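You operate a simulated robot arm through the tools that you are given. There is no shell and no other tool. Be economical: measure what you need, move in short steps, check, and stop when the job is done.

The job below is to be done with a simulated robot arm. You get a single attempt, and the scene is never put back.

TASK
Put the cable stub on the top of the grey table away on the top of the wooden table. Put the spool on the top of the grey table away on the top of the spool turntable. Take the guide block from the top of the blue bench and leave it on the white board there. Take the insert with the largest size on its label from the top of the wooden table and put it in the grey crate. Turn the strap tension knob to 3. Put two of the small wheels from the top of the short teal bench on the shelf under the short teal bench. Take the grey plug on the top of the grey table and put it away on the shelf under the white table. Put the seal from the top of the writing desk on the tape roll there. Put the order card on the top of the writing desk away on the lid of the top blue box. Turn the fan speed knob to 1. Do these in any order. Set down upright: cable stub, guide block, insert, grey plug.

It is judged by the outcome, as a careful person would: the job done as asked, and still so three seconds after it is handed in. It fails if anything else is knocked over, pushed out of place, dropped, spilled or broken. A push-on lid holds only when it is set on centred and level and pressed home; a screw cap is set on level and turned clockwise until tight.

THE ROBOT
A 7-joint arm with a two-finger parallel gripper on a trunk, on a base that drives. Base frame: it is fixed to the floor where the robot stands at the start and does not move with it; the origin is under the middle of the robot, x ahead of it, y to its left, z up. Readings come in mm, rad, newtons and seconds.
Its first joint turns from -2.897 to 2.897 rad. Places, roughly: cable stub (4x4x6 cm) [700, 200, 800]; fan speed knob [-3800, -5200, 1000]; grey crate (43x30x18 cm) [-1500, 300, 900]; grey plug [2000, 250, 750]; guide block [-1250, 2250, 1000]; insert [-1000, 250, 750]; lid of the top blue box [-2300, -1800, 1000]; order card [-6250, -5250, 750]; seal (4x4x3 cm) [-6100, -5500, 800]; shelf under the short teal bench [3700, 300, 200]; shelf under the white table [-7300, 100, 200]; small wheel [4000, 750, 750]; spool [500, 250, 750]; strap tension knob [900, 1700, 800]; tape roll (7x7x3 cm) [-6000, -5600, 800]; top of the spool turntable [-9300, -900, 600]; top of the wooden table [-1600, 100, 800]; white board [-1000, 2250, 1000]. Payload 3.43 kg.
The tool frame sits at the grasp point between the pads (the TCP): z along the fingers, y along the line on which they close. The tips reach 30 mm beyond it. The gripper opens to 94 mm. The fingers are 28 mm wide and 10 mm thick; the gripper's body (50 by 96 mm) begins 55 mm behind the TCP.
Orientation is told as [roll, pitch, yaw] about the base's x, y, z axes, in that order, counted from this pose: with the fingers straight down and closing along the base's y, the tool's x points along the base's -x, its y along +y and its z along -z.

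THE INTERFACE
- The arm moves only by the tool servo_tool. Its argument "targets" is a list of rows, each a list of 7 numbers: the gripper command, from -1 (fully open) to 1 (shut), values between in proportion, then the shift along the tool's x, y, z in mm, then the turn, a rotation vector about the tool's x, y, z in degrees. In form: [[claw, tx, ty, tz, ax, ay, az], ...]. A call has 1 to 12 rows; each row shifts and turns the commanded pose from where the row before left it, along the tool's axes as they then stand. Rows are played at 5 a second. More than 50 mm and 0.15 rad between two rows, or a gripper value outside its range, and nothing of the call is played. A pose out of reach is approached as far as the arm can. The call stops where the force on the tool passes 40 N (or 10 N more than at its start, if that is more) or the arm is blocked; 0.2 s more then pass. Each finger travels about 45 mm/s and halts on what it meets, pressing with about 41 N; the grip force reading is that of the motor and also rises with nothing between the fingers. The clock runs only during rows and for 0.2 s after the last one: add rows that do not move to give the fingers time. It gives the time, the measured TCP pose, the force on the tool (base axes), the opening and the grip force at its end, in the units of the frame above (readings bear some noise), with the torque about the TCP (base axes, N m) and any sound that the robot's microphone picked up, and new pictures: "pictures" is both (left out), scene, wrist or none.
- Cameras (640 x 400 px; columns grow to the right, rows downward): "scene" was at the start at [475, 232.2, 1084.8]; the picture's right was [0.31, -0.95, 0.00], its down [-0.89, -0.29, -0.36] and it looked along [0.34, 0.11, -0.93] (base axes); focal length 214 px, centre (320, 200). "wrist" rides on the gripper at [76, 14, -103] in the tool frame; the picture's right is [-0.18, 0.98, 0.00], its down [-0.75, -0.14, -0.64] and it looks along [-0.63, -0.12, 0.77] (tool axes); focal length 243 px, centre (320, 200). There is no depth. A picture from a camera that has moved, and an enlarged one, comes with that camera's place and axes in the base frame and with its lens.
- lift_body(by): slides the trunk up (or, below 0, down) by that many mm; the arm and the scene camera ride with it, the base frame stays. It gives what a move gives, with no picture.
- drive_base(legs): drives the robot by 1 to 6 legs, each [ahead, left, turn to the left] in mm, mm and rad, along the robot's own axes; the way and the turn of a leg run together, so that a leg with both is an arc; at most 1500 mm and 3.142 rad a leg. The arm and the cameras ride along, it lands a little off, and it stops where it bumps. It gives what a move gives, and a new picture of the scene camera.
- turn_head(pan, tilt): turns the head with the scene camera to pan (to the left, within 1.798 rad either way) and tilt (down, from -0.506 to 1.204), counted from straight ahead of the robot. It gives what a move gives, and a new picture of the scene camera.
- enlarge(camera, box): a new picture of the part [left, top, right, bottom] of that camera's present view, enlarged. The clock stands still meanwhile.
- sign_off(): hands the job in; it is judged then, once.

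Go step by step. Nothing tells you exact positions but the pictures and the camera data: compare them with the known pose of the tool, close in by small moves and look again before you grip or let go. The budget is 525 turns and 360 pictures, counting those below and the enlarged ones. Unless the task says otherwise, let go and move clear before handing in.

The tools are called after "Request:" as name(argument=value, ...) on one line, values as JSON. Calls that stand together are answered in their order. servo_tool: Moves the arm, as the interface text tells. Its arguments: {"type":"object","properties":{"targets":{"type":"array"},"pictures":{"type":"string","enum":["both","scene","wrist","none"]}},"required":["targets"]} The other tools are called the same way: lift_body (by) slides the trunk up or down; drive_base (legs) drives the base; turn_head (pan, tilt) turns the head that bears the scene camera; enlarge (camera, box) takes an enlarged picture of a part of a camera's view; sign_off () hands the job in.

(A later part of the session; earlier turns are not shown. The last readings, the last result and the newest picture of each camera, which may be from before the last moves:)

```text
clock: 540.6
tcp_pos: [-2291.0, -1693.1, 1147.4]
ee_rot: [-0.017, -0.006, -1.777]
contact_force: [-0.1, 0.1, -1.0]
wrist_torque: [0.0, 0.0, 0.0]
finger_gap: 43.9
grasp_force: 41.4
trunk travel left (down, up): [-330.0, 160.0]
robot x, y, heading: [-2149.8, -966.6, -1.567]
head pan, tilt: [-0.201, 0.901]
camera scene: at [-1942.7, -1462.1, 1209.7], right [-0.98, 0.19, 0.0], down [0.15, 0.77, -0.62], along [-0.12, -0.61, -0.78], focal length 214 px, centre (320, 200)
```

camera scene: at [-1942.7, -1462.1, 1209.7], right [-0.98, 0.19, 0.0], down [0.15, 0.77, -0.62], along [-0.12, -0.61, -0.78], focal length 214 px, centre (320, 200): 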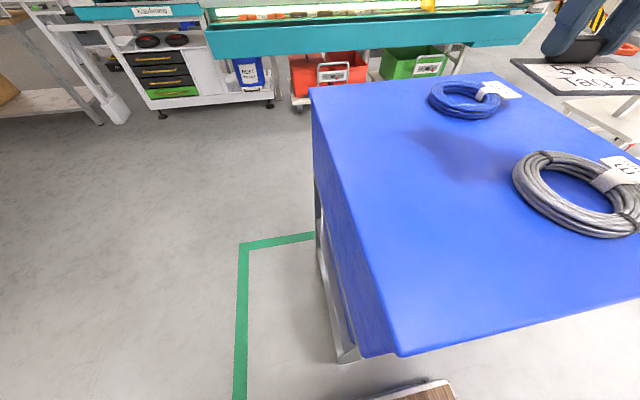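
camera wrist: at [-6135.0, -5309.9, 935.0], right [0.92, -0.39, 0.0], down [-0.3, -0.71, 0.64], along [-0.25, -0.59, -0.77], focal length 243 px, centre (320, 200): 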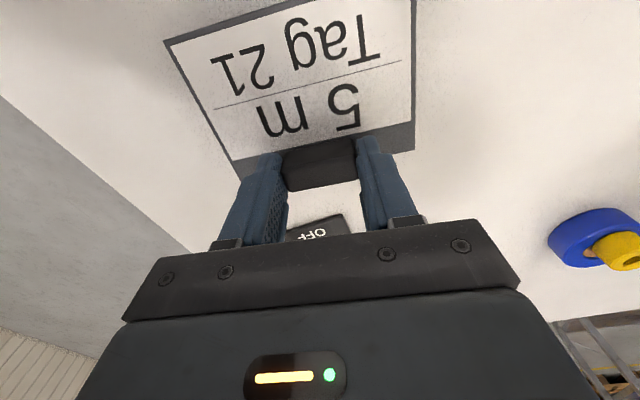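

Request:
servo_tool(targets=[[0.4, -9, 38, 0, -1, 0.3, 0], [0.4, -9, 38, 0, 0, 0, 0], [0.4, -9, 38, 0, 0, 0, 0], [0.4, -9, 38, 0, 0, 0, 0], [0.4, 0, 0, 40, 0, 0, 0], [0.4, 0, 0, 40, 0, 0, 0]])

```text
clock: 542.0
tcp_pos: [-2150.0, -1759.7, 1064.9]
ee_rot: [0.001, 0.0, -1.778]
contact_force: [-1.1, 0.5, -0.5]
wrist_torque: [-0.06, 0.04, -0.01]
finger_gap: 43.9
grasp_force: 41.0
trunk travel left (down, up): [-330.0, 160.0]
robot x, y, heading: [-2150.2, -968.1, -1.555]
head pan, tilt: [-0.201, 0.901]
camera scene: at [-1942.5, -1461.8, 1209.8], right [-0.98, 0.19, 0.0], down [0.15, 0.77, -0.62], along [-0.12, -0.61, -0.78], focal length 214 px, centre (320, 200)
camera wrist: at [-2119.1, -1688.7, 1168.5], right [0.92, -0.38, 0.0], down [-0.29, -0.71, 0.64], along [-0.25, -0.59, -0.77], focal length 243 px, centre (320, 200)
```

scene: 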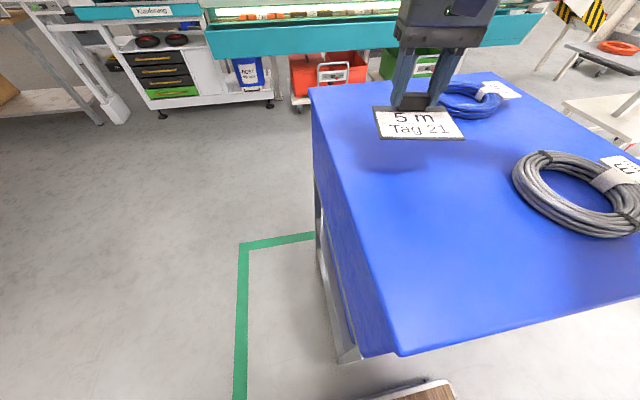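
wrist: 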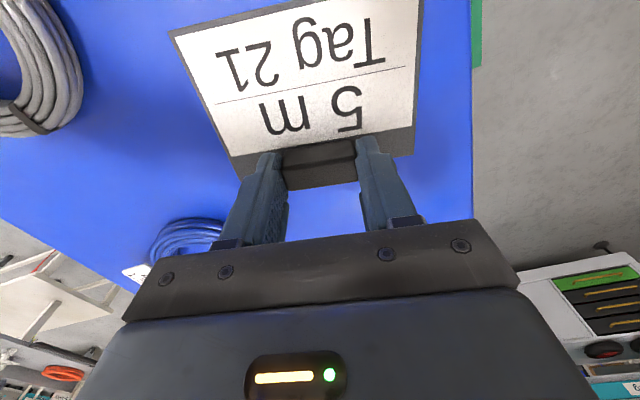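

Request:
servo_tool(targets=[[0.4, 0, 0, 40, 0, 0, 0], [0.4, 0, 0, 25, 0, 0, 0], [0.4, 0, 0, 5, 0, 0, 0], [0.4, 0, 0, 0, 0, 0, 0]], pictures="scene")

```text
clock: 543.0
tcp_pos: [-2150.0, -1759.7, 994.8]
ee_rot: [0.0, 0.001, -1.778]
contact_force: [0.7, 0.5, 0.2]
wrist_torque: [-0.01, 0.01, -0.01]
finger_gap: 44.0
grasp_force: 41.1
trunk travel left (down, up): [-330.0, 160.0]
robot x, y, heading: [-2150.2, -969.4, -1.567]
head pan, tilt: [-0.201, 0.901]
camera scene: at [-1942.8, -1462.0, 1209.6], right [-0.98, 0.19, 0.0], down [0.15, 0.77, -0.62], along [-0.12, -0.61, -0.78], focal length 214 px, centre (320, 200)
```

scene: 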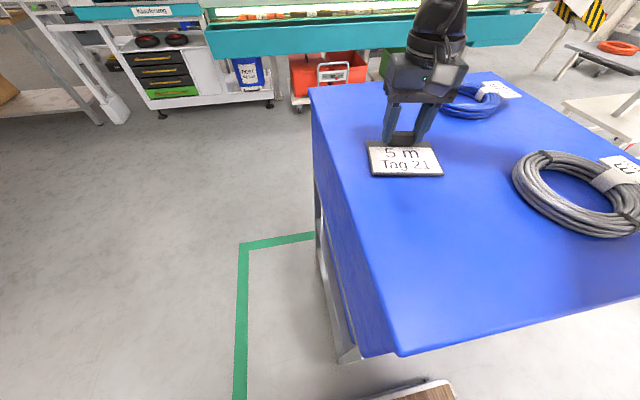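

Request:
servo_tool(targets=[[0.4, 0, 0, 4, 0, 0, 0], [0.4, 0, 0, 4, 0, 0, 0], [0.4, 0, 0, 3, 0, 0, 0], [0.4, 0, 0, 2, 0, 0, 0], [0.4, 0, 0, 2, 0, 0, 0], [0.4, 0, 0, 2, 0, 0, 0], [0.4, 0, 0, 2, 0, 0, 0], [0.4, 0, 0, 2, 0, 0, 0]], pictures="none")

```text
clock: 544.3
tcp_pos: [-2149.3, -1759.7, 983.9]
ee_rot: [0.0, -0.005, -1.779]
contact_force: [-0.5, 2.2, 17.8]
wrist_torque: [0.43, 0.08, 0.02]
finger_gap: 44.3
grasp_force: 41.4
trunk travel left (down, up): [-330.0, 160.0]
robot x, y, heading: [-2149.3, -968.2, -1.559]
head pan, tilt: [-0.201, 0.901]
stopped in row 6: the force on the tool passed its limit at 43 N (the readings are from after the stop); the commanded pose is now the measured one
```

Request:
servo_tool(targets=[[0.4, 0, 0, -1, 0, 0, 0], [-0.1, 0, 0, 0, 0, 0, 0], [-0.3, 0, 0, 0, 0, 0, 0], [-0.3, 0, 0, -10, 0, 0, 0], [-0.3, 0, 0, -25, 0, 0, 0], [-0.3, 0, 0, -40, 0, 0, 0], [-0.3, 30, 0, -30, 0, 0, 0]])

```text
clock: 545.9
tcp_pos: [-2145.2, -1732.9, 1091.4]
ee_rot: [0.001, -0.001, -1.777]
contact_force: [-0.9, 0.6, 0.0]
wrist_torque: [0.0, 0.0, -0.02]
finger_gap: 60.9
grasp_force: 0.0
trunk travel left (down, up): [-330.0, 160.0]
robot x, y, heading: [-2145.0, -964.5, -1.562]
head pan, tilt: [-0.201, 0.901]
camera scene: at [-1942.9, -1462.3, 1209.5], right [-0.98, 0.19, 0.0], down [0.15, 0.77, -0.62], along [-0.12, -0.61, -0.78], focal length 214 px, centre (320, 200)
camera wrist: at [-2114.5, -1661.5, 1194.2], right [0.92, -0.38, 0.0], down [-0.29, -0.71, 0.64], along [-0.25, -0.59, -0.77], focal length 243 px, centre (320, 200)
```

scene: 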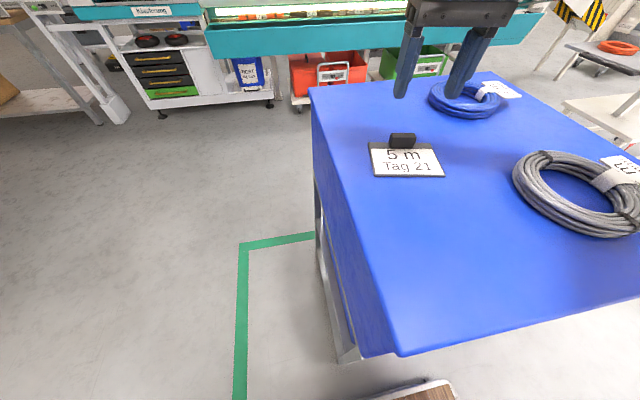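
wrist: 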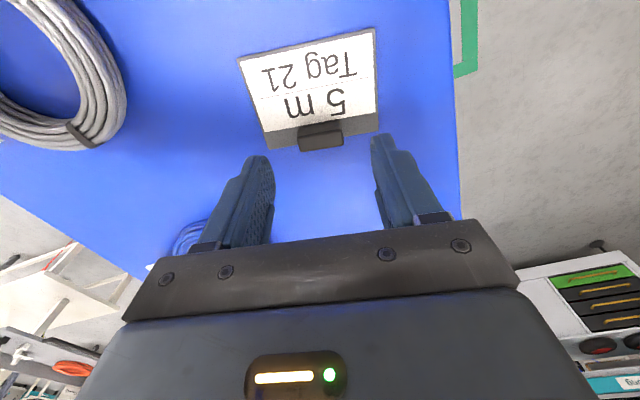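

The order card is on the lid. Next is the fan speed knob at about (-3800, -5200). I'll retrace the known route west and around the trolley.

Request:
servo_tool(targets=[[-0.3, 30, 0, 0, 0, 0, -6], [-0.3, 30, 0, 0, 0, 0, -6]], pictures="none")

Request:
drive_base(legs=[[0, -1300, 0], [0, -1300, 0], [0, -1290, 0], [950, 0, 0], [900, 0, 0]])

```text
clock: 546.5
tcp_pos: [-2134.0, -1671.6, 1090.4]
ee_rot: [0.0, -0.003, -1.569]
contact_force: [0.4, -0.1, 0.2]
wrist_torque: [0.01, -0.03, 0.05]
finger_gap: 61.1
grasp_force: 0.1
trunk travel left (down, up): [-330.0, 160.0]
robot x, y, heading: [-2148.9, -969.4, -1.563]
head pan, tilt: [-0.201, 0.901]
```

```text
clock: 574.1
tcp_pos: [-5971.4, -3635.2, 1089.1]
ee_rot: [0.001, -0.003, -1.551]
contact_force: [-0.6, -0.2, 0.3]
wrist_torque: [0.0, 0.04, 0.0]
finger_gap: 61.1
grasp_force: 0.1
trunk travel left (down, up): [-330.0, 160.0]
robot x, y, heading: [-5995.5, -2933.0, -1.541]
head pan, tilt: [-0.201, 0.901]
camera scene: at [-5783.2, -3421.1, 1209.7], right [-0.99, 0.17, 0.0], down [0.13, 0.77, -0.62], along [-0.11, -0.61, -0.78], focal length 214 px, centre (320, 200)
```

scene: 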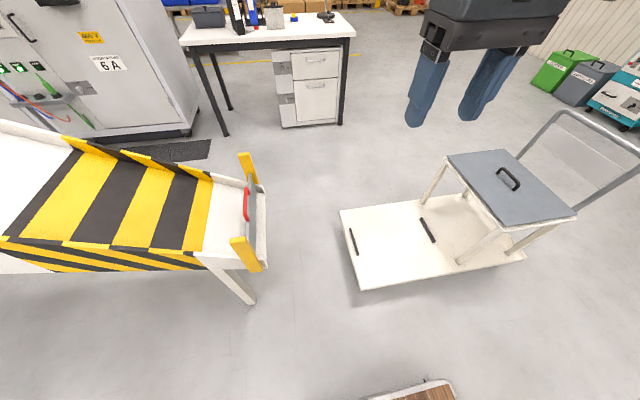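

Request:
drive_base(legs=[[60, 0, -0.03], [0, -740, 0], [0, -740, 0], [850, 0, 0], [800, 0, 0]])

```text
clock: 590.1
tcp_pos: [-7418.2, -5314.5, 1090.7]
ee_rot: [-0.001, -0.004, -1.565]
contact_force: [-0.2, 0.1, 0.2]
wrist_torque: [-0.02, -0.01, 0.0]
finger_gap: 61.1
grasp_force: 0.1
trunk travel left (down, up): [-330.0, 160.0]
robot x, y, heading: [-7434.2, -4609.6, -1.562]
head pan, tilt: [-0.201, 0.901]
camera scene: at [-7228.4, -5103.3, 1209.7], right [-0.98, 0.19, 0.0], down [0.15, 0.77, -0.62], along [-0.12, -0.61, -0.78], focal length 214 px, centre (320, 200)
```

scene: 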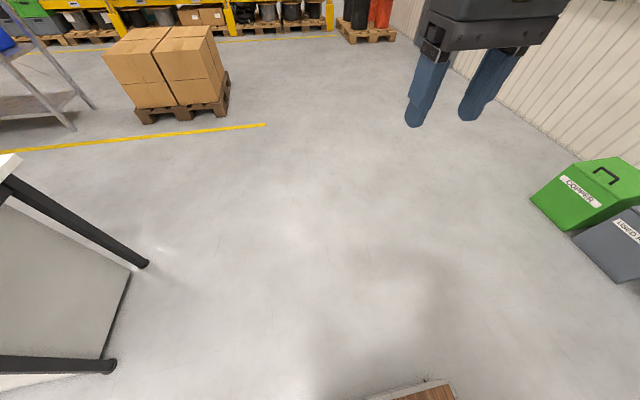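

Request:
drive_base(legs=[[0, 0, 1.56], [900, 0, 0], [550, -30, 0]])

Request:
turn_head(pan=-0.5, tilt=0.2)

```text
clock: 601.4
tcp_pos: [-5281.8, -4666.4, 1089.4]
ee_rot: [0.001, -0.002, -0.027]
contact_force: [1.0, 0.9, 0.1]
wrist_torque: [0.02, -0.03, -0.04]
finger_gap: 61.1
grasp_force: 0.0
trunk travel left (down, up): [-330.0, 160.0]
robot x, y, heading: [-5985.1, -4662.9, -0.016]
head pan, tilt: [-0.201, 0.901]
camera scene: at [-5488.0, -4470.6, 1209.7], right [-0.22, -0.98, 0.0], down [-0.77, 0.17, -0.62], along [0.61, -0.13, -0.78], focal length 214 px, centre (320, 200)
```

scene: 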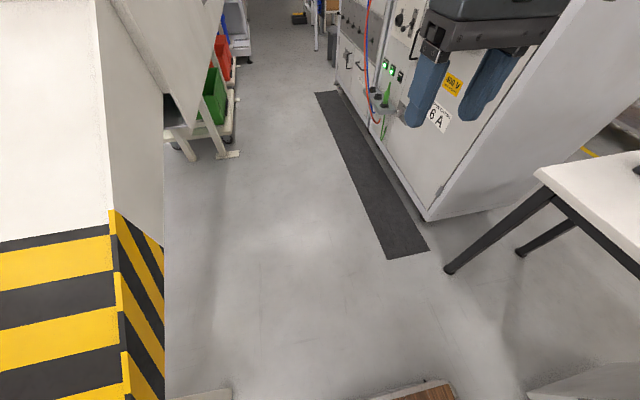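

```text
clock: 602.5
tcp_pos: [-5282.3, -4667.2, 1089.8]
ee_rot: [0.001, -0.001, -0.025]
contact_force: [-1.4, -0.1, 0.0]
wrist_torque: [-0.01, -0.03, 0.0]
finger_gap: 61.0
grasp_force: 0.1
trunk travel left (down, up): [-330.0, 160.0]
robot x, y, heading: [-5989.0, -4661.2, -0.017]
head pan, tilt: [-0.499, 0.201]
camera scene: at [-5480.7, -4500.2, 1271.1], right [-0.49, -0.87, 0.0], down [-0.17, 0.1, -0.98], along [0.85, -0.48, -0.2], focal length 214 px, centre (320, 200)
```

scene: 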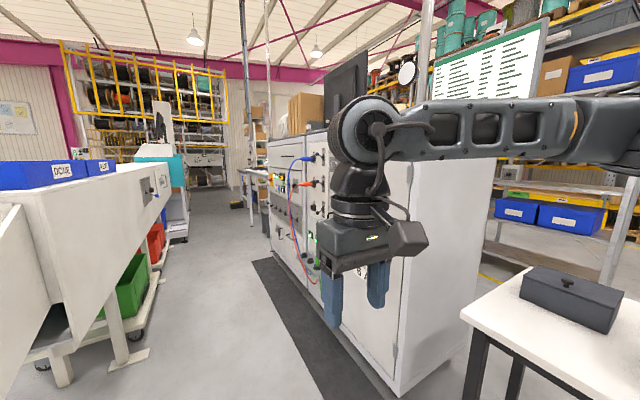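

Request:
drive_base(legs=[[1250, 0, 0.016]])

Request:
turn_head(pan=-0.7, tilt=0.3)

```text
clock: 608.9
tcp_pos: [-4009.6, -4703.7, 1090.1]
ee_rot: [0.0, -0.001, -0.037]
contact_force: [0.3, 0.1, 0.9]
wrist_torque: [0.0, -0.01, -0.01]
finger_gap: 61.1
grasp_force: 0.0
trunk travel left (down, up): [-330.0, 160.0]
robot x, y, heading: [-4717.3, -4687.3, -0.027]
head pan, tilt: [-0.499, 0.201]
camera scene: at [-4206.5, -4533.5, 1271.2], right [-0.5, -0.86, 0.0], down [-0.17, 0.1, -0.98], along [0.85, -0.49, -0.2], focal length 214 px, centre (320, 200)
```

scene: 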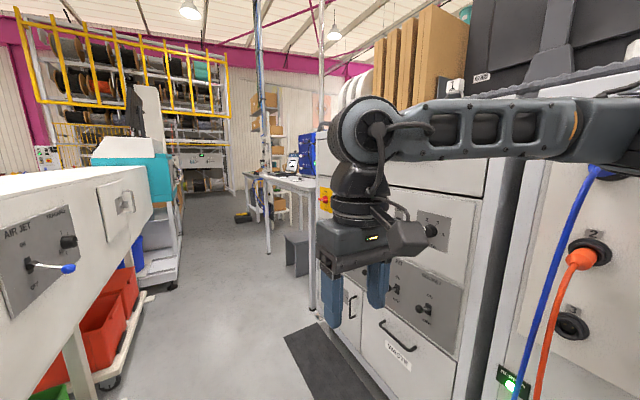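

```text
clock: 609.6
tcp_pos: [-4009.8, -4701.7, 1089.3]
ee_rot: [0.0, 0.0, -0.035]
contact_force: [0.3, 1.0, 0.1]
wrist_torque: [0.02, 0.02, -0.01]
finger_gap: 61.2
grasp_force: 0.1
trunk travel left (down, up): [-330.0, 160.0]
robot x, y, heading: [-4714.5, -4686.7, -0.027]
head pan, tilt: [-0.7, 0.3]
camera scene: at [-4217.2, -4548.7, 1262.0], right [-0.66, -0.75, 0.0], down [-0.22, 0.2, -0.96], along [0.71, -0.63, -0.3], focal length 214 px, centre (320, 200)
```

scene: 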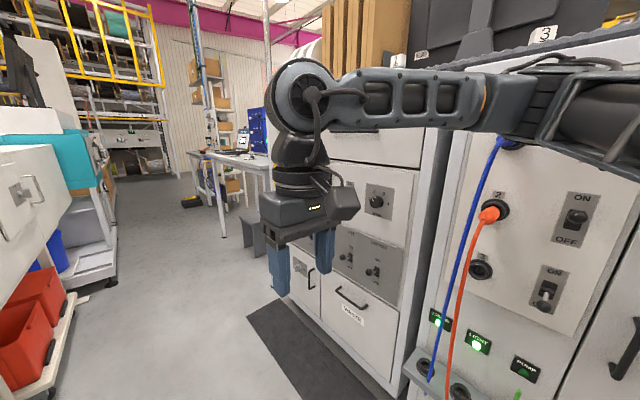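

Request:
enlarge(camera="scene", box=[280, 150, 440, 300])

Request:
turn_head(pan=-1.3, tilt=0.3)

```text
2.67 times, centred on (360, 225) of scene
camera zoom: at [-4217.2, -4548.7, 1262.0], right [-0.66, -0.75, 0.0], down [-0.22, 0.2, -0.96], along [0.71, -0.63, -0.3], focal length 572 px, centre (213, 133)
```

zoom: 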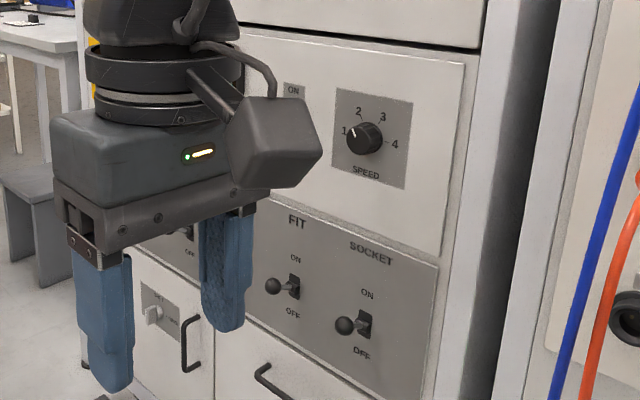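

```text
clock: 610.6
tcp_pos: [-4009.6, -4701.1, 1089.4]
ee_rot: [0.001, -0.001, -0.034]
contact_force: [0.8, -0.3, 0.0]
wrist_torque: [0.02, -0.01, 0.02]
finger_gap: 60.9
grasp_force: 0.0
trunk travel left (down, up): [-330.0, 160.0]
robot x, y, heading: [-4718.0, -4689.2, -0.027]
head pan, tilt: [-1.3, 0.3]
camera scene: at [-4264.5, -4577.3, 1261.9], right [-0.97, -0.24, 0.0], down [-0.07, 0.29, -0.96], along [0.23, -0.93, -0.3], focal length 214 px, centre (320, 200)
```

scene: 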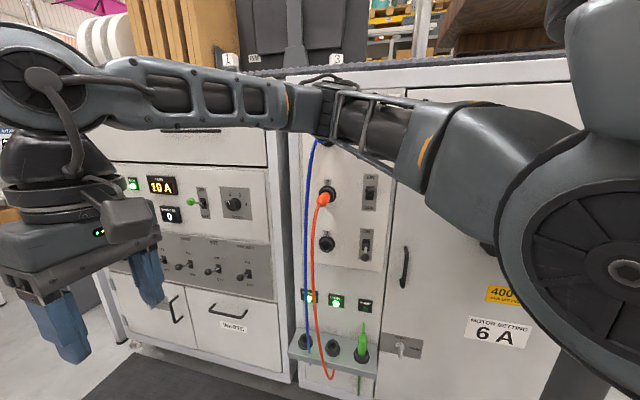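

Request:
enlarge(camera="scene", box=[205, 175, 269, 223])

```text
8.33 times, centred on (237, 199) of scene
camera zoom: at [-4264.5, -4577.3, 1261.9], right [-0.97, -0.24, 0.0], down [-0.07, 0.29, -0.96], along [0.23, -0.93, -0.3], focal length 1787 px, centre (1012, 208)
```

zoom: 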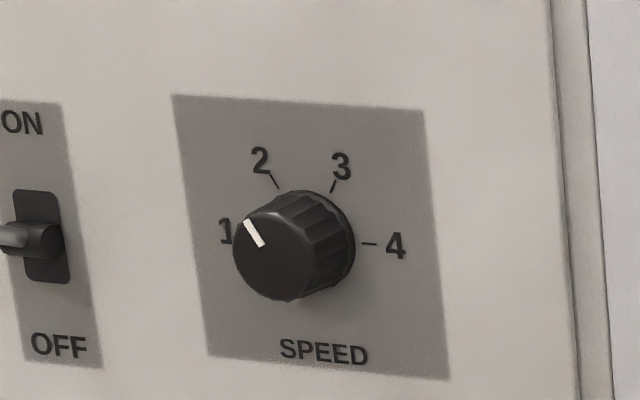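

The SPEED knob is on the vertical cabinet face near (-3740, -5290, 998), pointing at 2, and it needs 60° counter-clockwise to reach 1. I'll drive forward a little, then swing the arm right and point the tool horizontally at it.

Request:
drive_base(legs=[[430, 10, 0.027]])

Request:
servo_tool(targets=[[-0.3, 10, -35, 0, 0, 0, 8], [-0.3, 10, -35, 0, 0, 0, 8], [-0.3, 5, -35, 0, 0, 0, 8], [-0.3, 0, -35, 0, 0, 0, 8], [-0.3, -10, -30, 0, 0, 0, 8], [-0.3, -15, -28, 0, 0, 0, 8]], pictures="scene")

```text
clock: 613.3
tcp_pos: [-3576.7, -4682.0, 1091.5]
ee_rot: [0.0, -0.001, -0.013]
contact_force: [0.2, -0.2, 0.4]
wrist_torque: [0.04, 0.01, -0.02]
finger_gap: 61.1
grasp_force: 0.1
trunk travel left (down, up): [-330.0, 160.0]
robot x, y, heading: [-4282.8, -4681.5, -0.004]
head pan, tilt: [-1.3, 0.3]
camera scene: at [-3834.6, -4563.2, 1261.9], right [-0.96, -0.26, 0.0], down [-0.08, 0.29, -0.96], along [0.25, -0.92, -0.3], focal length 214 px, centre (320, 200)
```

scene: 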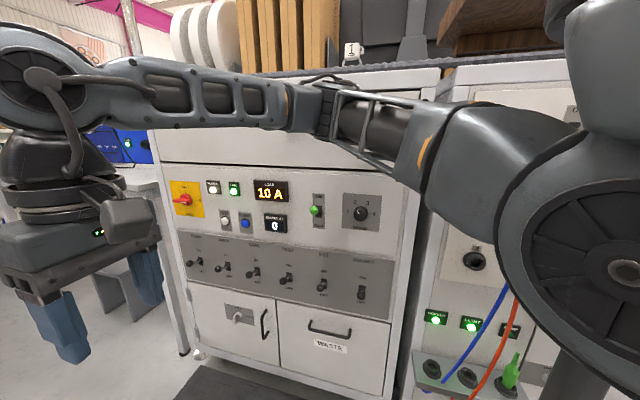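

```text
clock: 614.7
tcp_pos: [-3647.6, -4876.8, 1089.8]
ee_rot: [0.002, -0.003, -0.854]
contact_force: [-0.1, 0.9, 0.5]
wrist_torque: [-0.01, 0.01, 0.0]
finger_gap: 61.0
grasp_force: 0.1
trunk travel left (down, up): [-330.0, 160.0]
robot x, y, heading: [-4281.7, -4685.9, -0.003]
head pan, tilt: [-1.3, 0.3]
camera scene: at [-3834.4, -4562.9, 1261.9], right [-0.96, -0.26, 0.0], down [-0.08, 0.29, -0.96], along [0.25, -0.92, -0.3], focal length 214 px, centre (320, 200)
```

scene: 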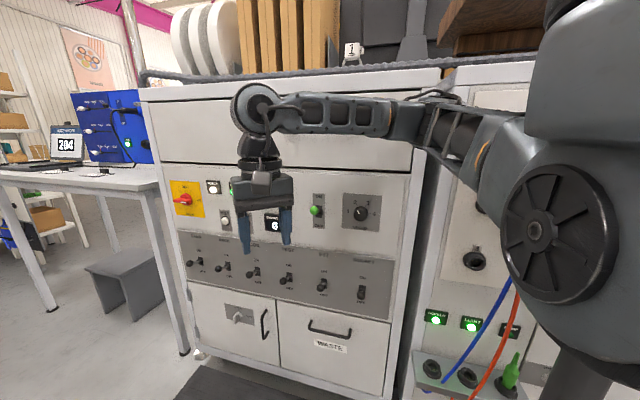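

Request:
enlarge(camera="scene", box=[290, 170, 400, 250])

```text
5.00 times, centred on (345, 210) of scene
camera zoom: at [-3834.4, -4562.9, 1261.9], right [-0.96, -0.26, 0.0], down [-0.08, 0.29, -0.96], along [0.25, -0.92, -0.3], focal length 1072 px, centre (195, 150)
```

zoom: 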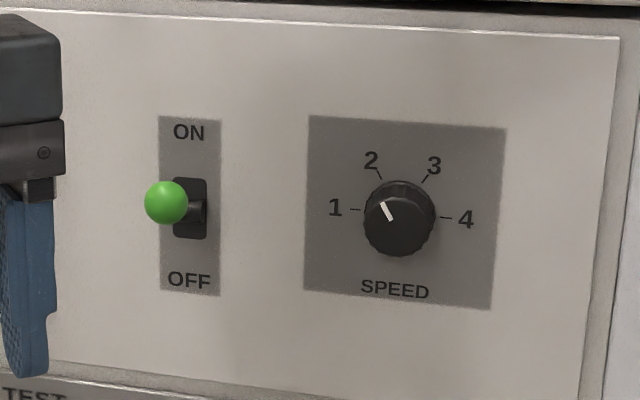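

Request:
drive_base(legs=[[-230, 0, 0]])

Request:
servo_tool(targets=[[-0.3, 0, 0, 0, 0, 0, 8.2], [-0.3, 0, 0, 0, 0, 0, 8.2], [-0.3, 0, 0, 0, 0, 0, 8.2], [-0.3, 0, 0, 0, 0, 0, 8.2], [-0.3, 0, 0, 0, 0, 0, 8.2], [-0.3, -34, 17, 14, 0, 0, 0], [-0.3, -34, 17, 14, 0, 0, 0], [-0.3, -34, 17, 14, 0, 0, 0], [-0.3, -34, 17, 14, 0, 0, 0], [-0.3, -34, 17, 14, 0, 0, 0]], pictures="scene")

```text
clock: 616.4
tcp_pos: [-3880.8, -4876.8, 1089.2]
ee_rot: [0.002, -0.003, -0.848]
contact_force: [-0.5, 0.1, 0.8]
wrist_torque: [0.03, -0.04, 0.02]
finger_gap: 61.0
grasp_force: 0.1
trunk travel left (down, up): [-330.0, 160.0]
robot x, y, heading: [-4518.7, -4686.2, -0.001]
head pan, tilt: [-1.3, 0.3]
camera scene: at [-4068.8, -4562.3, 1261.9], right [-0.96, -0.26, 0.0], down [-0.08, 0.29, -0.96], along [0.25, -0.92, -0.3], focal length 214 px, centre (320, 200)
```

scene: 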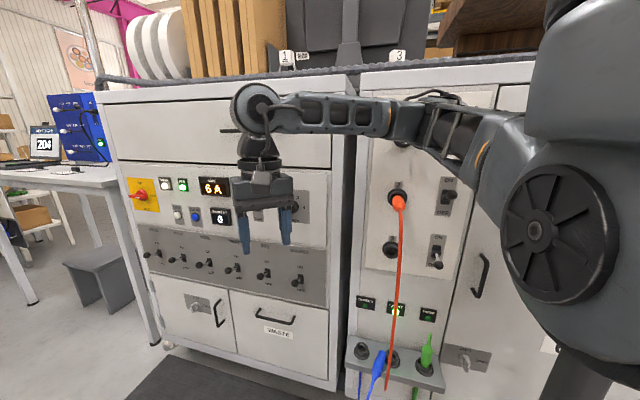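

```text
clock: 618.6
tcp_pos: [-3793.9, -5045.2, 1019.5]
ee_rot: [0.001, 0.0, -1.565]
contact_force: [-0.3, 0.0, -0.4]
wrist_torque: [-0.01, 0.01, 0.01]
finger_gap: 60.8
grasp_force: 0.0
trunk travel left (down, up): [-330.0, 160.0]
robot x, y, heading: [-4516.5, -4684.2, -0.001]
head pan, tilt: [-1.3, 0.3]
camera scene: at [-4069.0, -4562.1, 1262.0], right [-0.96, -0.26, 0.0], down [-0.08, 0.29, -0.96], along [0.25, -0.92, -0.3], focal length 214 px, centre (320, 200)
```

scene: 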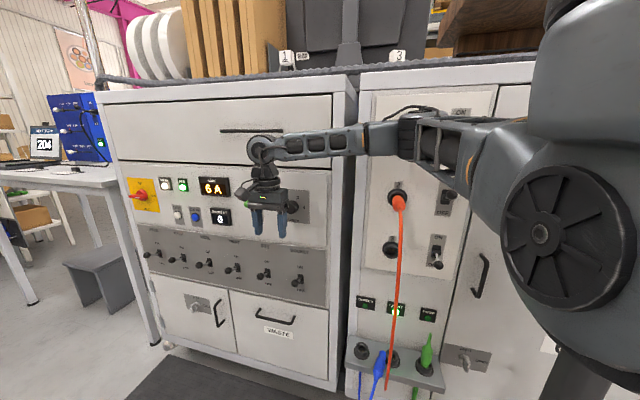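

Request:
enlarge(camera="scene", box=[330, 80, 490, 400])

```text
1.25 times, centred on (410, 240) of scene
camera zoom: at [-4069.0, -4562.1, 1262.0], right [-0.96, -0.26, 0.0], down [-0.08, 0.29, -0.96], along [0.25, -0.92, -0.3], focal length 268 px, centre (208, 150)
```

zoom: 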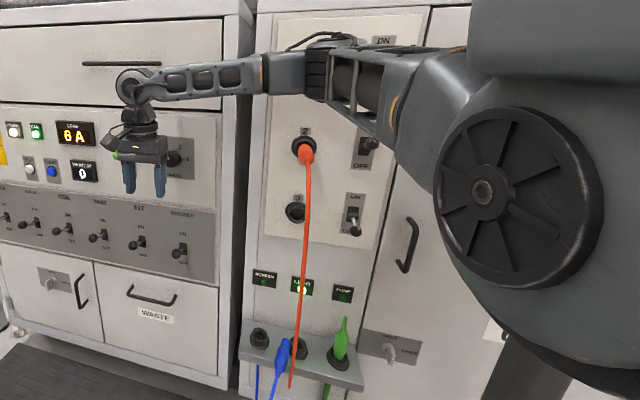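

The blue plug on the next cabinet seems to have been knocked out of its socket by the elbow and retracted to its tray, so I'll need to restore that. First I'll do the knob by pitching the tool to horizontal.

Request:
servo_tool(targets=[[-0.3, 0, 0, 0, 0, -8.2, 0], [-0.3, 0, 0, 0, 0, -8.2, 0], [-0.3, 0, 0, 0, 0, -8.2, 0], [-0.3, 0, 0, 0, 0, -8.2, 0], [-0.3, 0, 0, 0, 0, -8.2, 0], [-0.3, 0, 0, 0, 0, -8.2, 0]], pictures="both")

```text
clock: 620.0
tcp_pos: [-3797.0, -5045.8, 1018.7]
ee_rot: [0.005, -0.861, -1.569]
contact_force: [-0.6, 0.4, 0.0]
wrist_torque: [0.01, 0.01, -0.02]
finger_gap: 61.1
grasp_force: 0.0
trunk travel left (down, up): [-330.0, 160.0]
robot x, y, heading: [-4517.4, -4684.6, -0.001]
head pan, tilt: [-1.3, 0.3]
camera scene: at [-4069.0, -4562.6, 1262.0], right [-0.96, -0.26, 0.0], down [-0.08, 0.29, -0.96], along [0.25, -0.92, -0.3], focal length 214 px, centre (320, 200)
camera wrist: at [-3781.8, -4919.4, 1028.9], right [0.98, -0.11, 0.14], down [-0.14, 0.0, 0.99], along [-0.11, -0.99, -0.02], focal length 243 px, centre (320, 200)
```

scene: 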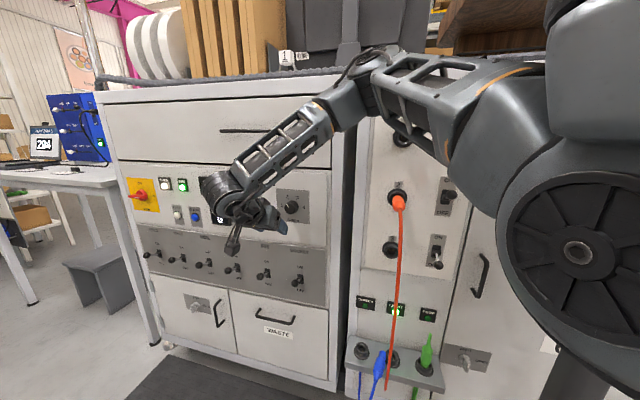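
wrist: 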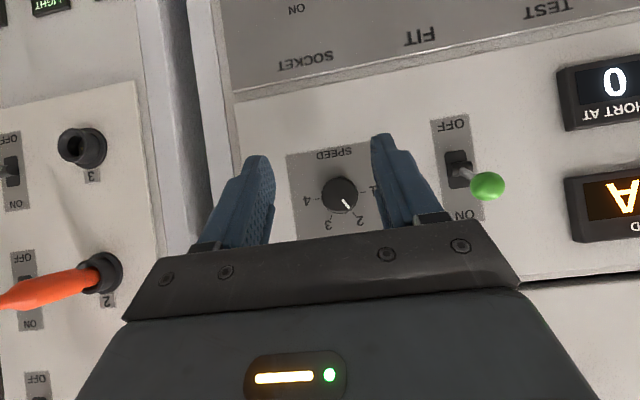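

Request:
servo_tool(targets=[[-0.3, 0, 0, 0, 0, -8.1, 0], [-0.3, 0, 0, 0, 0, -8.1, 0], [-0.3, 0, 0, 0, 0, -8.1, 0], [-0.3, 0, 0, 0, 0, -8.1, 0], [-0.3, 0, 0, 0, 0, -8.1, 0], [-0.3, 0, 0, 0, 0, 0, 0]], pictures="both")

```text
clock: 621.4
tcp_pos: [-3794.9, -5046.6, 1020.1]
ee_rot: [0.741, -1.567, -2.304]
contact_force: [0.2, -0.3, 0.0]
wrist_torque: [0.01, -0.01, 0.01]
finger_gap: 61.1
grasp_force: 0.1
trunk travel left (down, up): [-330.0, 160.0]
robot x, y, heading: [-4516.1, -4685.0, -0.007]
head pan, tilt: [-1.3, 0.3]
camera scene: at [-4068.9, -4562.2, 1261.9], right [-0.96, -0.26, 0.0], down [-0.08, 0.29, -0.96], along [0.25, -0.92, -0.3], focal length 214 px, centre (320, 200)
camera wrist: at [-3781.3, -4943.6, 944.9], right [0.98, 0.01, 0.19], down [-0.15, 0.64, 0.76], along [-0.12, -0.77, 0.63], focal length 243 px, centre (320, 200)
```

scene: 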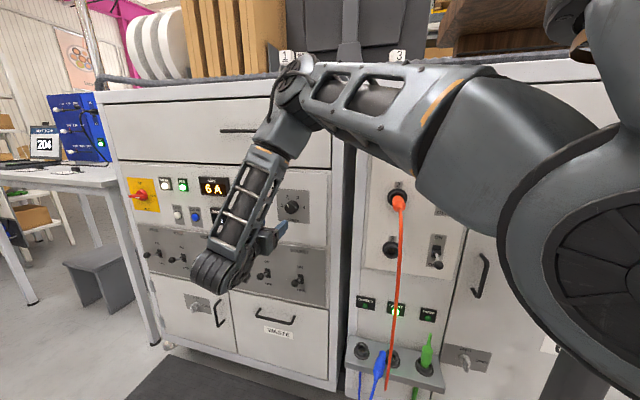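
wrist: 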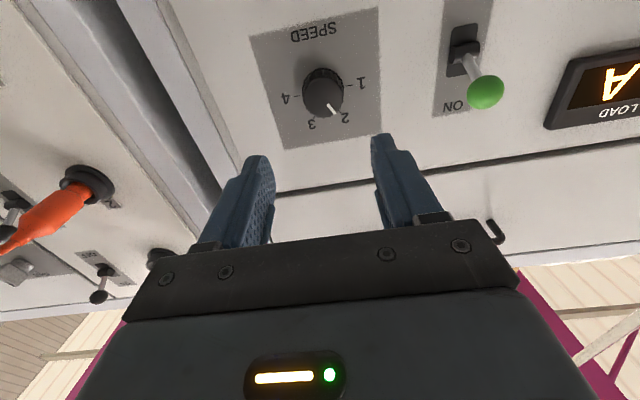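

Request:
servo_tool(targets=[[-0.3, 0, 4, 30, 0, 0, 7.5], [-0.3, 0, 0, 30, 0, 0, 7.5], [-0.3, 0, 0, 30, 0, 0, 7.5], [-0.3, 0, 0, 20, 0, 0, 7.5], [-0.3, 0, 0, 0, 0, 0, 0]], pictures="both")

```text
clock: 622.6
tcp_pos: [-3791.7, -5156.0, 1017.5]
ee_rot: [1.56, -1.043, -3.126]
contact_force: [-0.3, 0.6, 0.7]
wrist_torque: [-0.02, 0.0, 0.01]
finger_gap: 61.0
grasp_force: 0.0
trunk travel left (down, up): [-330.0, 160.0]
robot x, y, heading: [-4515.0, -4685.1, -0.009]
head pan, tilt: [-1.3, 0.3]
camera scene: at [-4068.8, -4562.3, 1261.9], right [-0.96, -0.26, 0.0], down [-0.08, 0.29, -0.96], along [0.25, -0.92, -0.3], focal length 214 px, centre (320, 200)
camera wrist: at [-3741.6, -5053.3, 960.5], right [0.76, 0.0, 0.65], down [-0.51, 0.64, 0.58], along [-0.41, -0.77, 0.48], focal length 243 px, centre (320, 200)
```

scene: 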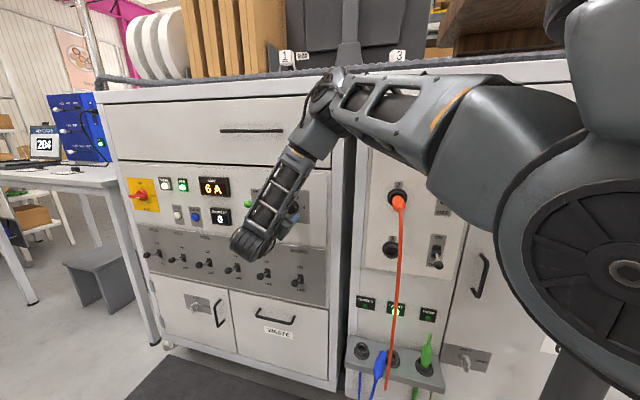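
wrist: 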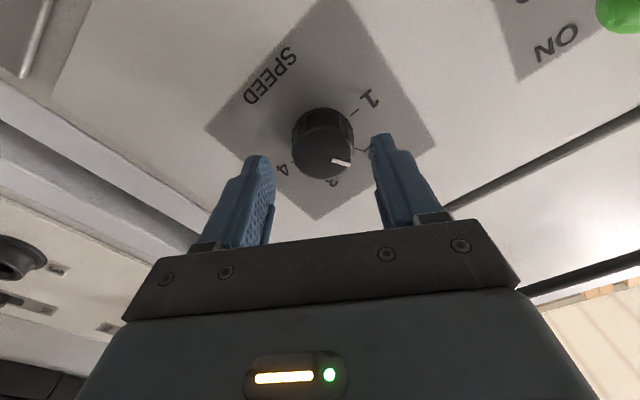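

Request:
servo_tool(targets=[[-0.25, -5, 1, 15, 0, 0, 0], [-0.25, 0, 0, 12, 0, 0, 0], [-0.25, 0, 0, 8, 0, 0, 0], [-0.25, 0, 0, 0, 0, 0, 0]], pictures="wrist")

```text
clock: 623.6
tcp_pos: [-3792.0, -5189.9, 1023.8]
ee_rot: [1.559, -1.045, -3.124]
contact_force: [-1.1, 7.5, 2.0]
wrist_torque: [-0.01, 0.06, -0.32]
finger_gap: 59.2
grasp_force: 0.1
trunk travel left (down, up): [-330.0, 160.0]
robot x, y, heading: [-4514.9, -4685.4, 0.002]
head pan, tilt: [-1.3, 0.3]
camera wrist: at [-3742.6, -5086.9, 965.9], right [0.76, 0.0, 0.65], down [-0.5, 0.64, 0.58], along [-0.41, -0.77, 0.48], focal length 243 px, centre (320, 200)
```

wrist: 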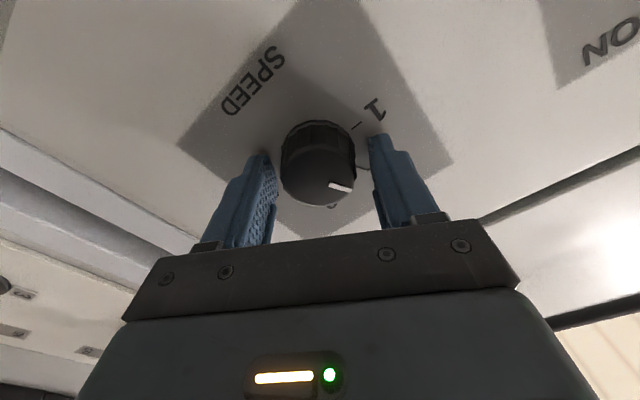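

Request:
servo_tool(targets=[[-0.25, 0, 0, -2, 0, 0, 0], [0.2, 0, 0, 0, 0, 0, 0], [0.3, 0, 0, 0, 0, 0, 0], [0.3, 0, 0, 0, 0, 0, 0]], pictures="wrist")

```text
clock: 624.6
tcp_pos: [-3791.8, -5188.4, 1022.4]
ee_rot: [1.561, -1.045, -3.127]
contact_force: [-3.8, -2.2, -1.6]
wrist_torque: [-0.09, 0.02, -0.21]
finger_gap: 40.8
grasp_force: 44.7
trunk travel left (down, up): [-330.0, 160.0]
robot x, y, heading: [-4515.9, -4683.0, -0.005]
head pan, tilt: [-1.3, 0.3]
camera wrist: at [-3742.5, -5086.7, 965.3], right [0.76, 0.0, 0.65], down [-0.5, 0.64, 0.58], along [-0.41, -0.77, 0.48], focal length 243 px, centre (320, 200)
```

wrist: 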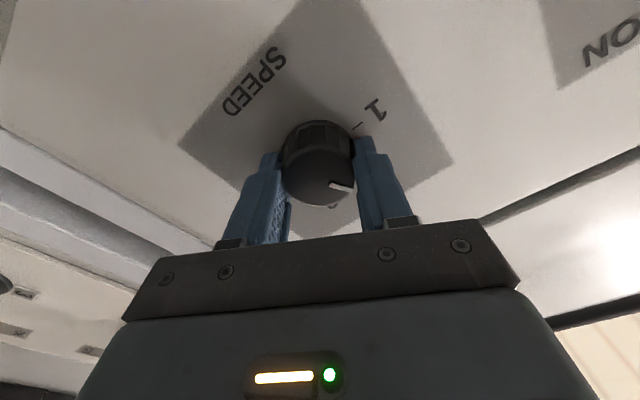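

Request:
servo_tool(targets=[[0.3, 0, 0, 0, 0, 0, -7.5], [0.3, 0, 0, 0, 0, 0, -7.5], [0.3, 0, 0, 0, 0, 0, -7.5], [0.3, 0, 0, 0, 0, 0, -7.5]], pictures="none")

Request:
servo_tool(targets=[[0.3, 0, 0, 0, 0, 0, -7.5], [0.3, 0, 0, 0, 0, 0, -7.5], [0.3, 0, 0, 0, 0, 0, -7.5], [0.3, 0, 0, 0, 0, 0, -7.5], [0.3, 0, 0, 0, 0, 0, 0]], pictures="wrist")

```text
clock: 625.6
tcp_pos: [-3789.8, -5189.2, 1023.2]
ee_rot: [0.284, -1.565, -1.848]
contact_force: [1.3, -6.7, 3.2]
wrist_torque: [0.83, 0.0, 0.11]
finger_gap: 41.2
grasp_force: 45.1
trunk travel left (down, up): [-330.0, 160.0]
robot x, y, heading: [-4516.8, -4681.6, -0.001]
head pan, tilt: [-1.3, 0.3]
```

```text
clock: 626.8
tcp_pos: [-3789.8, -5189.1, 1023.3]
ee_rot: [-1.559, -1.048, -0.003]
contact_force: [22.2, -10.1, -7.6]
wrist_torque: [0.39, -0.61, 0.8]
finger_gap: 41.1
grasp_force: 45.2
trunk travel left (down, up): [-330.0, 160.0]
robot x, y, heading: [-4519.6, -4685.6, -0.001]
head pan, tilt: [-1.3, 0.3]
camera wrist: at [-3816.4, -5086.8, 951.2], right [0.94, 0.01, -0.33], down [0.25, 0.64, 0.73], along [0.22, -0.77, 0.6], focal length 243 px, centre (320, 200)
```

wrist: 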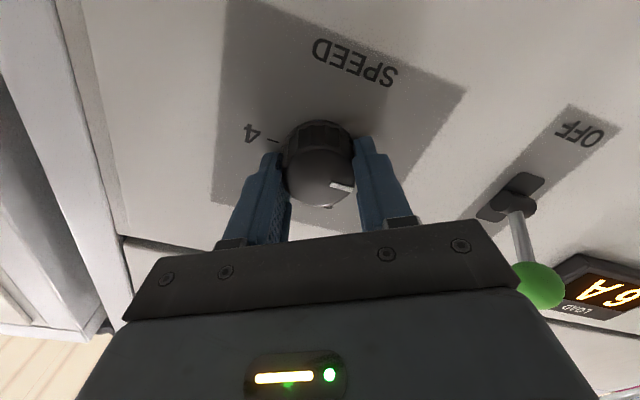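

Request:
servo_tool(targets=[[-0.2, 0, 0, 0, 0, 0, 0], [-0.2, 0, 0, 0, 0, 0, 0], [-0.2, 0, 0, -25, 0, 0, 0], [-0.2, 0, 0, -35, 0, 0, 0], [-0.2, 0, 0, -35, 0, 0, 0]], pictures="wrist")

Request:
enlarge(camera="wrist", box=[230, 40, 420, 180])

```text
clock: 628.0
tcp_pos: [-3791.2, -5094.6, 1023.5]
ee_rot: [-1.56, -1.047, -0.004]
contact_force: [-0.6, -0.3, -0.6]
wrist_torque: [0.03, 0.01, 0.03]
finger_gap: 56.3
grasp_force: 0.1
trunk travel left (down, up): [-330.0, 160.0]
robot x, y, heading: [-4513.7, -4685.2, -0.003]
head pan, tilt: [-1.3, 0.3]
camera wrist: at [-3817.4, -4993.0, 952.6], right [0.94, 0.01, -0.33], down [0.25, 0.64, 0.73], along [0.22, -0.77, 0.6], focal length 243 px, centre (320, 200)
```

wrist: 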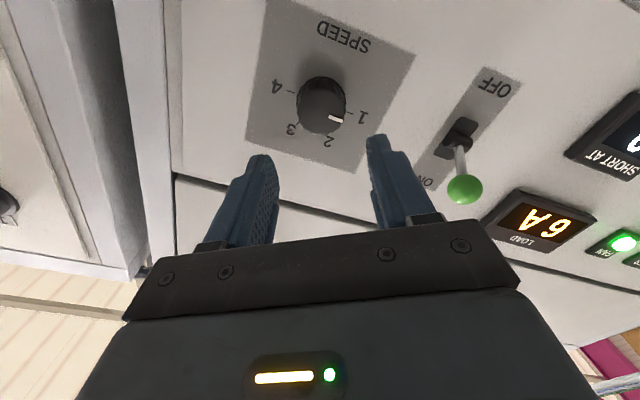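

```text
2.86 times, centred on (325, 110) of wrist
camera zoom: at [-3817.4, -4993.0, 952.6], right [0.94, 0.01, -0.33], down [0.25, 0.64, 0.73], along [0.22, -0.77, 0.6], focal length 693 px, centre (306, 457)
```

zoom: 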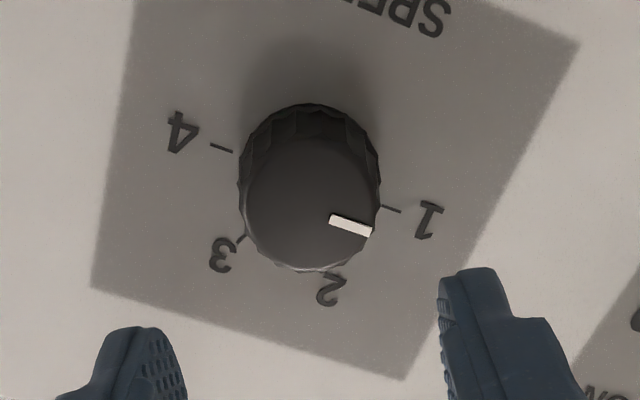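

The speed knob now points at 1. Now I'll inspect the knocked-out blue plug and its socket.

Request:
turn_head(pan=-1.5, tilt=0.6)

Request:
enlarge(camera="scene", box=[240, 20, 420, 320])

```text
clock: 628.8
tcp_pos: [-3790.9, -5095.0, 1023.8]
ee_rot: [-1.561, -1.048, -0.001]
contact_force: [-0.7, 0.5, -0.6]
wrist_torque: [-0.01, 0.01, 0.0]
finger_gap: 56.3
grasp_force: 0.1
trunk travel left (down, up): [-330.0, 160.0]
robot x, y, heading: [-4518.2, -4684.7, -0.002]
head pan, tilt: [-1.499, 0.6]
camera scene: at [-4087.4, -4560.4, 1234.5], right [-1.0, -0.07, 0.0], down [-0.04, 0.56, -0.83], along [0.06, -0.82, -0.56], focal length 214 px, centre (320, 200)
```

scene: 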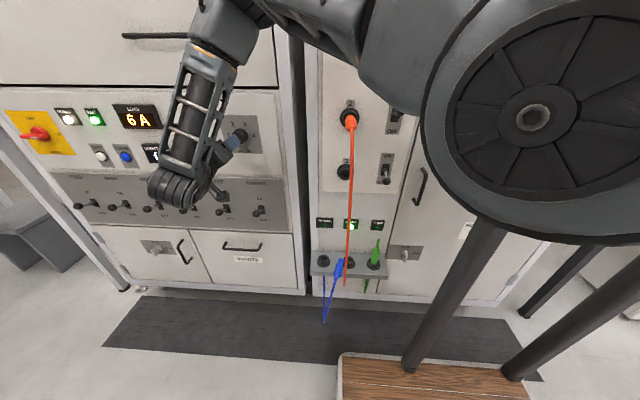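

```text
1.33 times, centred on (330, 170) of scene
camera zoom: at [-4087.4, -4560.4, 1234.5], right [-1.0, -0.07, 0.0], down [-0.04, 0.56, -0.83], along [0.06, -0.82, -0.56], focal length 286 px, centre (307, 240)
```

zoom: 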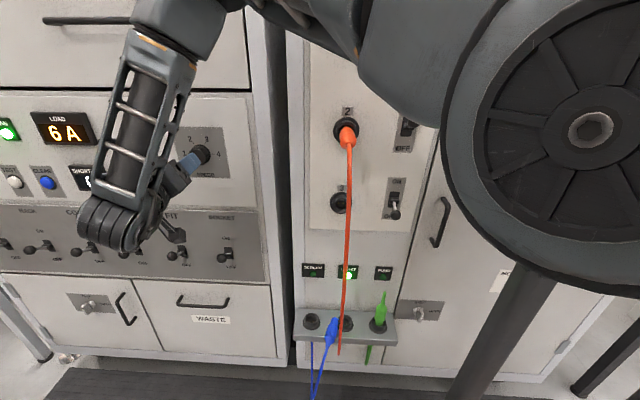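

Request:
enlarge(camera="scene", box=[300, 210, 400, 340])

```text
3.08 times, centred on (350, 275) of scene
camera zoom: at [-4087.4, -4560.4, 1234.5], right [-1.0, -0.07, 0.0], down [-0.04, 0.56, -0.83], along [0.06, -0.82, -0.56], focal length 660 px, centre (228, -31)
```

zoom: 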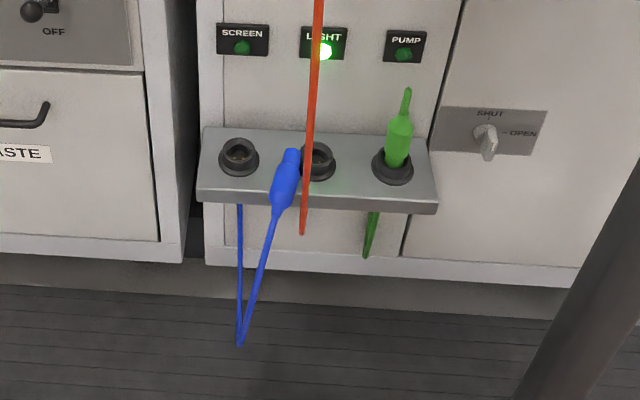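

The blue plug lies on the tray with its pins toward the cabinet, and its socket is number 1, near z 1270. I'll try to put it back: first retract, move back a bit and away from the cabinet.

Request:
servo_tool(targets=[[-0.2, 0, 0, -40, 0, 0, -7.5], [-0.2, 0, 0, -40, 0, 0, -7.5], [-0.2, 0, 0, -20, 0, 0, -7.5], [-0.2, 0, 0, 0, 0, 0, -7.5], [-0.2, 0, 0, 0, 0, 0, -7.5], [-0.2, 0, 0, 0, 0, 0, -7.5], [-0.2, 0, 0, 0, 0, 0, -7.5], [-0.2, 0, 0, 0, 0, 0, -7.5]], pictures="none")

Request:
drive_base(legs=[[0, 60, 0], [-370, 0, 0]])

```text
clock: 630.6
tcp_pos: [-3787.2, -4998.1, 1028.6]
ee_rot: [-1.556, 0.0, 0.006]
contact_force: [0.7, 0.2, 0.7]
wrist_torque: [0.02, -0.01, 0.0]
finger_gap: 56.5
grasp_force: 0.0
out of reach, approached as far as the arm can: row 3
trunk travel left (down, up): [-330.0, 160.0]
robot x, y, heading: [-4517.1, -4688.0, -0.007]
head pan, tilt: [-1.499, 0.6]
```

```text
clock: 633.5
tcp_pos: [-4158.3, -4938.1, 1030.4]
ee_rot: [-1.557, -0.001, 0.008]
contact_force: [-0.1, 0.6, 0.6]
wrist_torque: [-0.01, -0.02, -0.04]
finger_gap: 56.4
grasp_force: 0.1
trunk travel left (down, up): [-330.0, 160.0]
robot x, y, heading: [-4886.1, -4624.9, -0.001]
head pan, tilt: [-1.499, 0.6]
camera scene: at [-4458.8, -4499.3, 1234.4], right [-1.0, -0.07, 0.0], down [-0.04, 0.56, -0.83], along [0.06, -0.82, -0.56], focal length 214 px, centre (320, 200)
```

scene: 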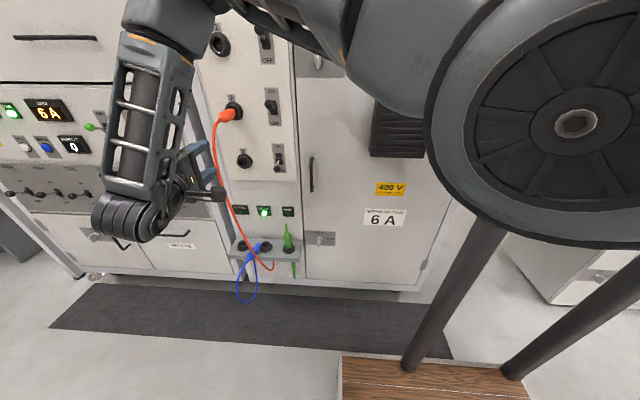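

Request:
enlarge(camera="scene", box=[210, 190, 330, 310])

```text
3.33 times, centred on (270, 250) of scene
camera zoom: at [-4458.8, -4499.3, 1234.4], right [-1.0, -0.07, 0.0], down [-0.04, 0.56, -0.83], along [0.06, -0.82, -0.56], focal length 715 px, centre (487, 33)
```

zoom: 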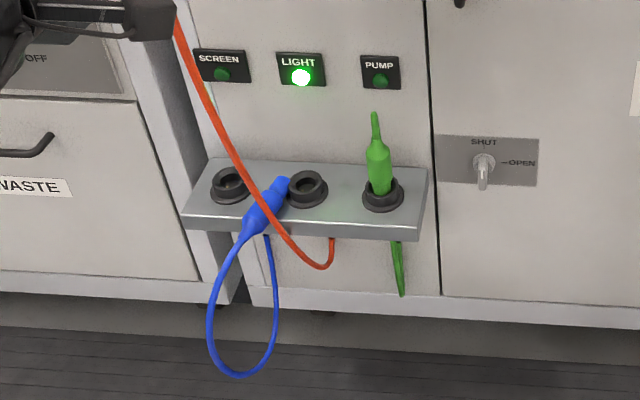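

Request:
lift_body(by=-300)

Request:
servo_tool(targets=[[-0.2, -10, 40, 0, 0, 0, 0], [-0.2, -10, 40, 0, 0, 0, 0], [-0.2, -10, 40, 0, 0, 0, 0], [-0.2, -10, 40, 0, 0, 0, 0], [-0.2, -10, 40, 0, 0, 0, 0]], pictures="both")

```text
clock: 636.5
tcp_pos: [-4158.3, -4937.4, 729.5]
ee_rot: [-1.557, -0.001, 0.007]
contact_force: [0.1, 0.0, -0.2]
wrist_torque: [0.03, 0.01, 0.03]
finger_gap: 56.4
grasp_force: 0.1
trunk travel left (down, up): [-30.0, 460.0]
robot x, y, heading: [-4889.9, -4619.4, -0.002]
head pan, tilt: [-1.499, 0.6]
```

```text
clock: 637.7
tcp_pos: [-4095.4, -4945.2, 533.4]
ee_rot: [-1.558, -0.003, 0.006]
contact_force: [0.1, 0.5, 0.4]
wrist_torque: [0.04, -0.03, 0.01]
finger_gap: 56.3
grasp_force: 0.1
out of reach, approached as far as the arm can: row 1, 2
trunk travel left (down, up): [-30.0, 460.0]
robot x, y, heading: [-4885.1, -4620.6, -0.001]
head pan, tilt: [-1.499, 0.6]
camera scene: at [-4458.9, -4499.4, 934.6], right [-1.0, -0.07, 0.0], down [-0.04, 0.56, -0.83], along [0.06, -0.82, -0.56], focal length 214 px, centre (320, 200)
camera wrist: at [-4172.5, -4843.9, 523.0], right [0.19, 0.01, -0.98], down [0.75, 0.65, 0.15], along [0.64, -0.76, 0.11], focal length 243 px, centre (320, 200)
```

scene: 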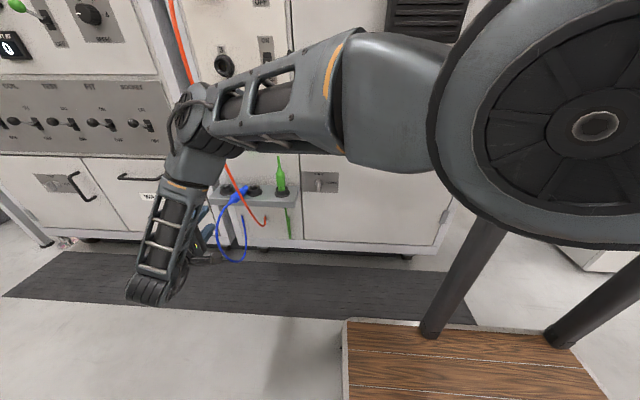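
wrist: 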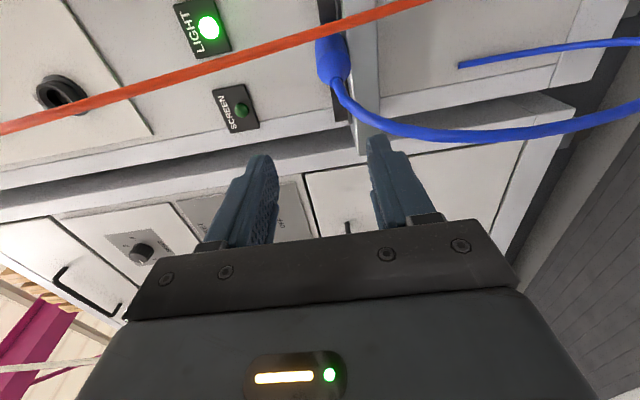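

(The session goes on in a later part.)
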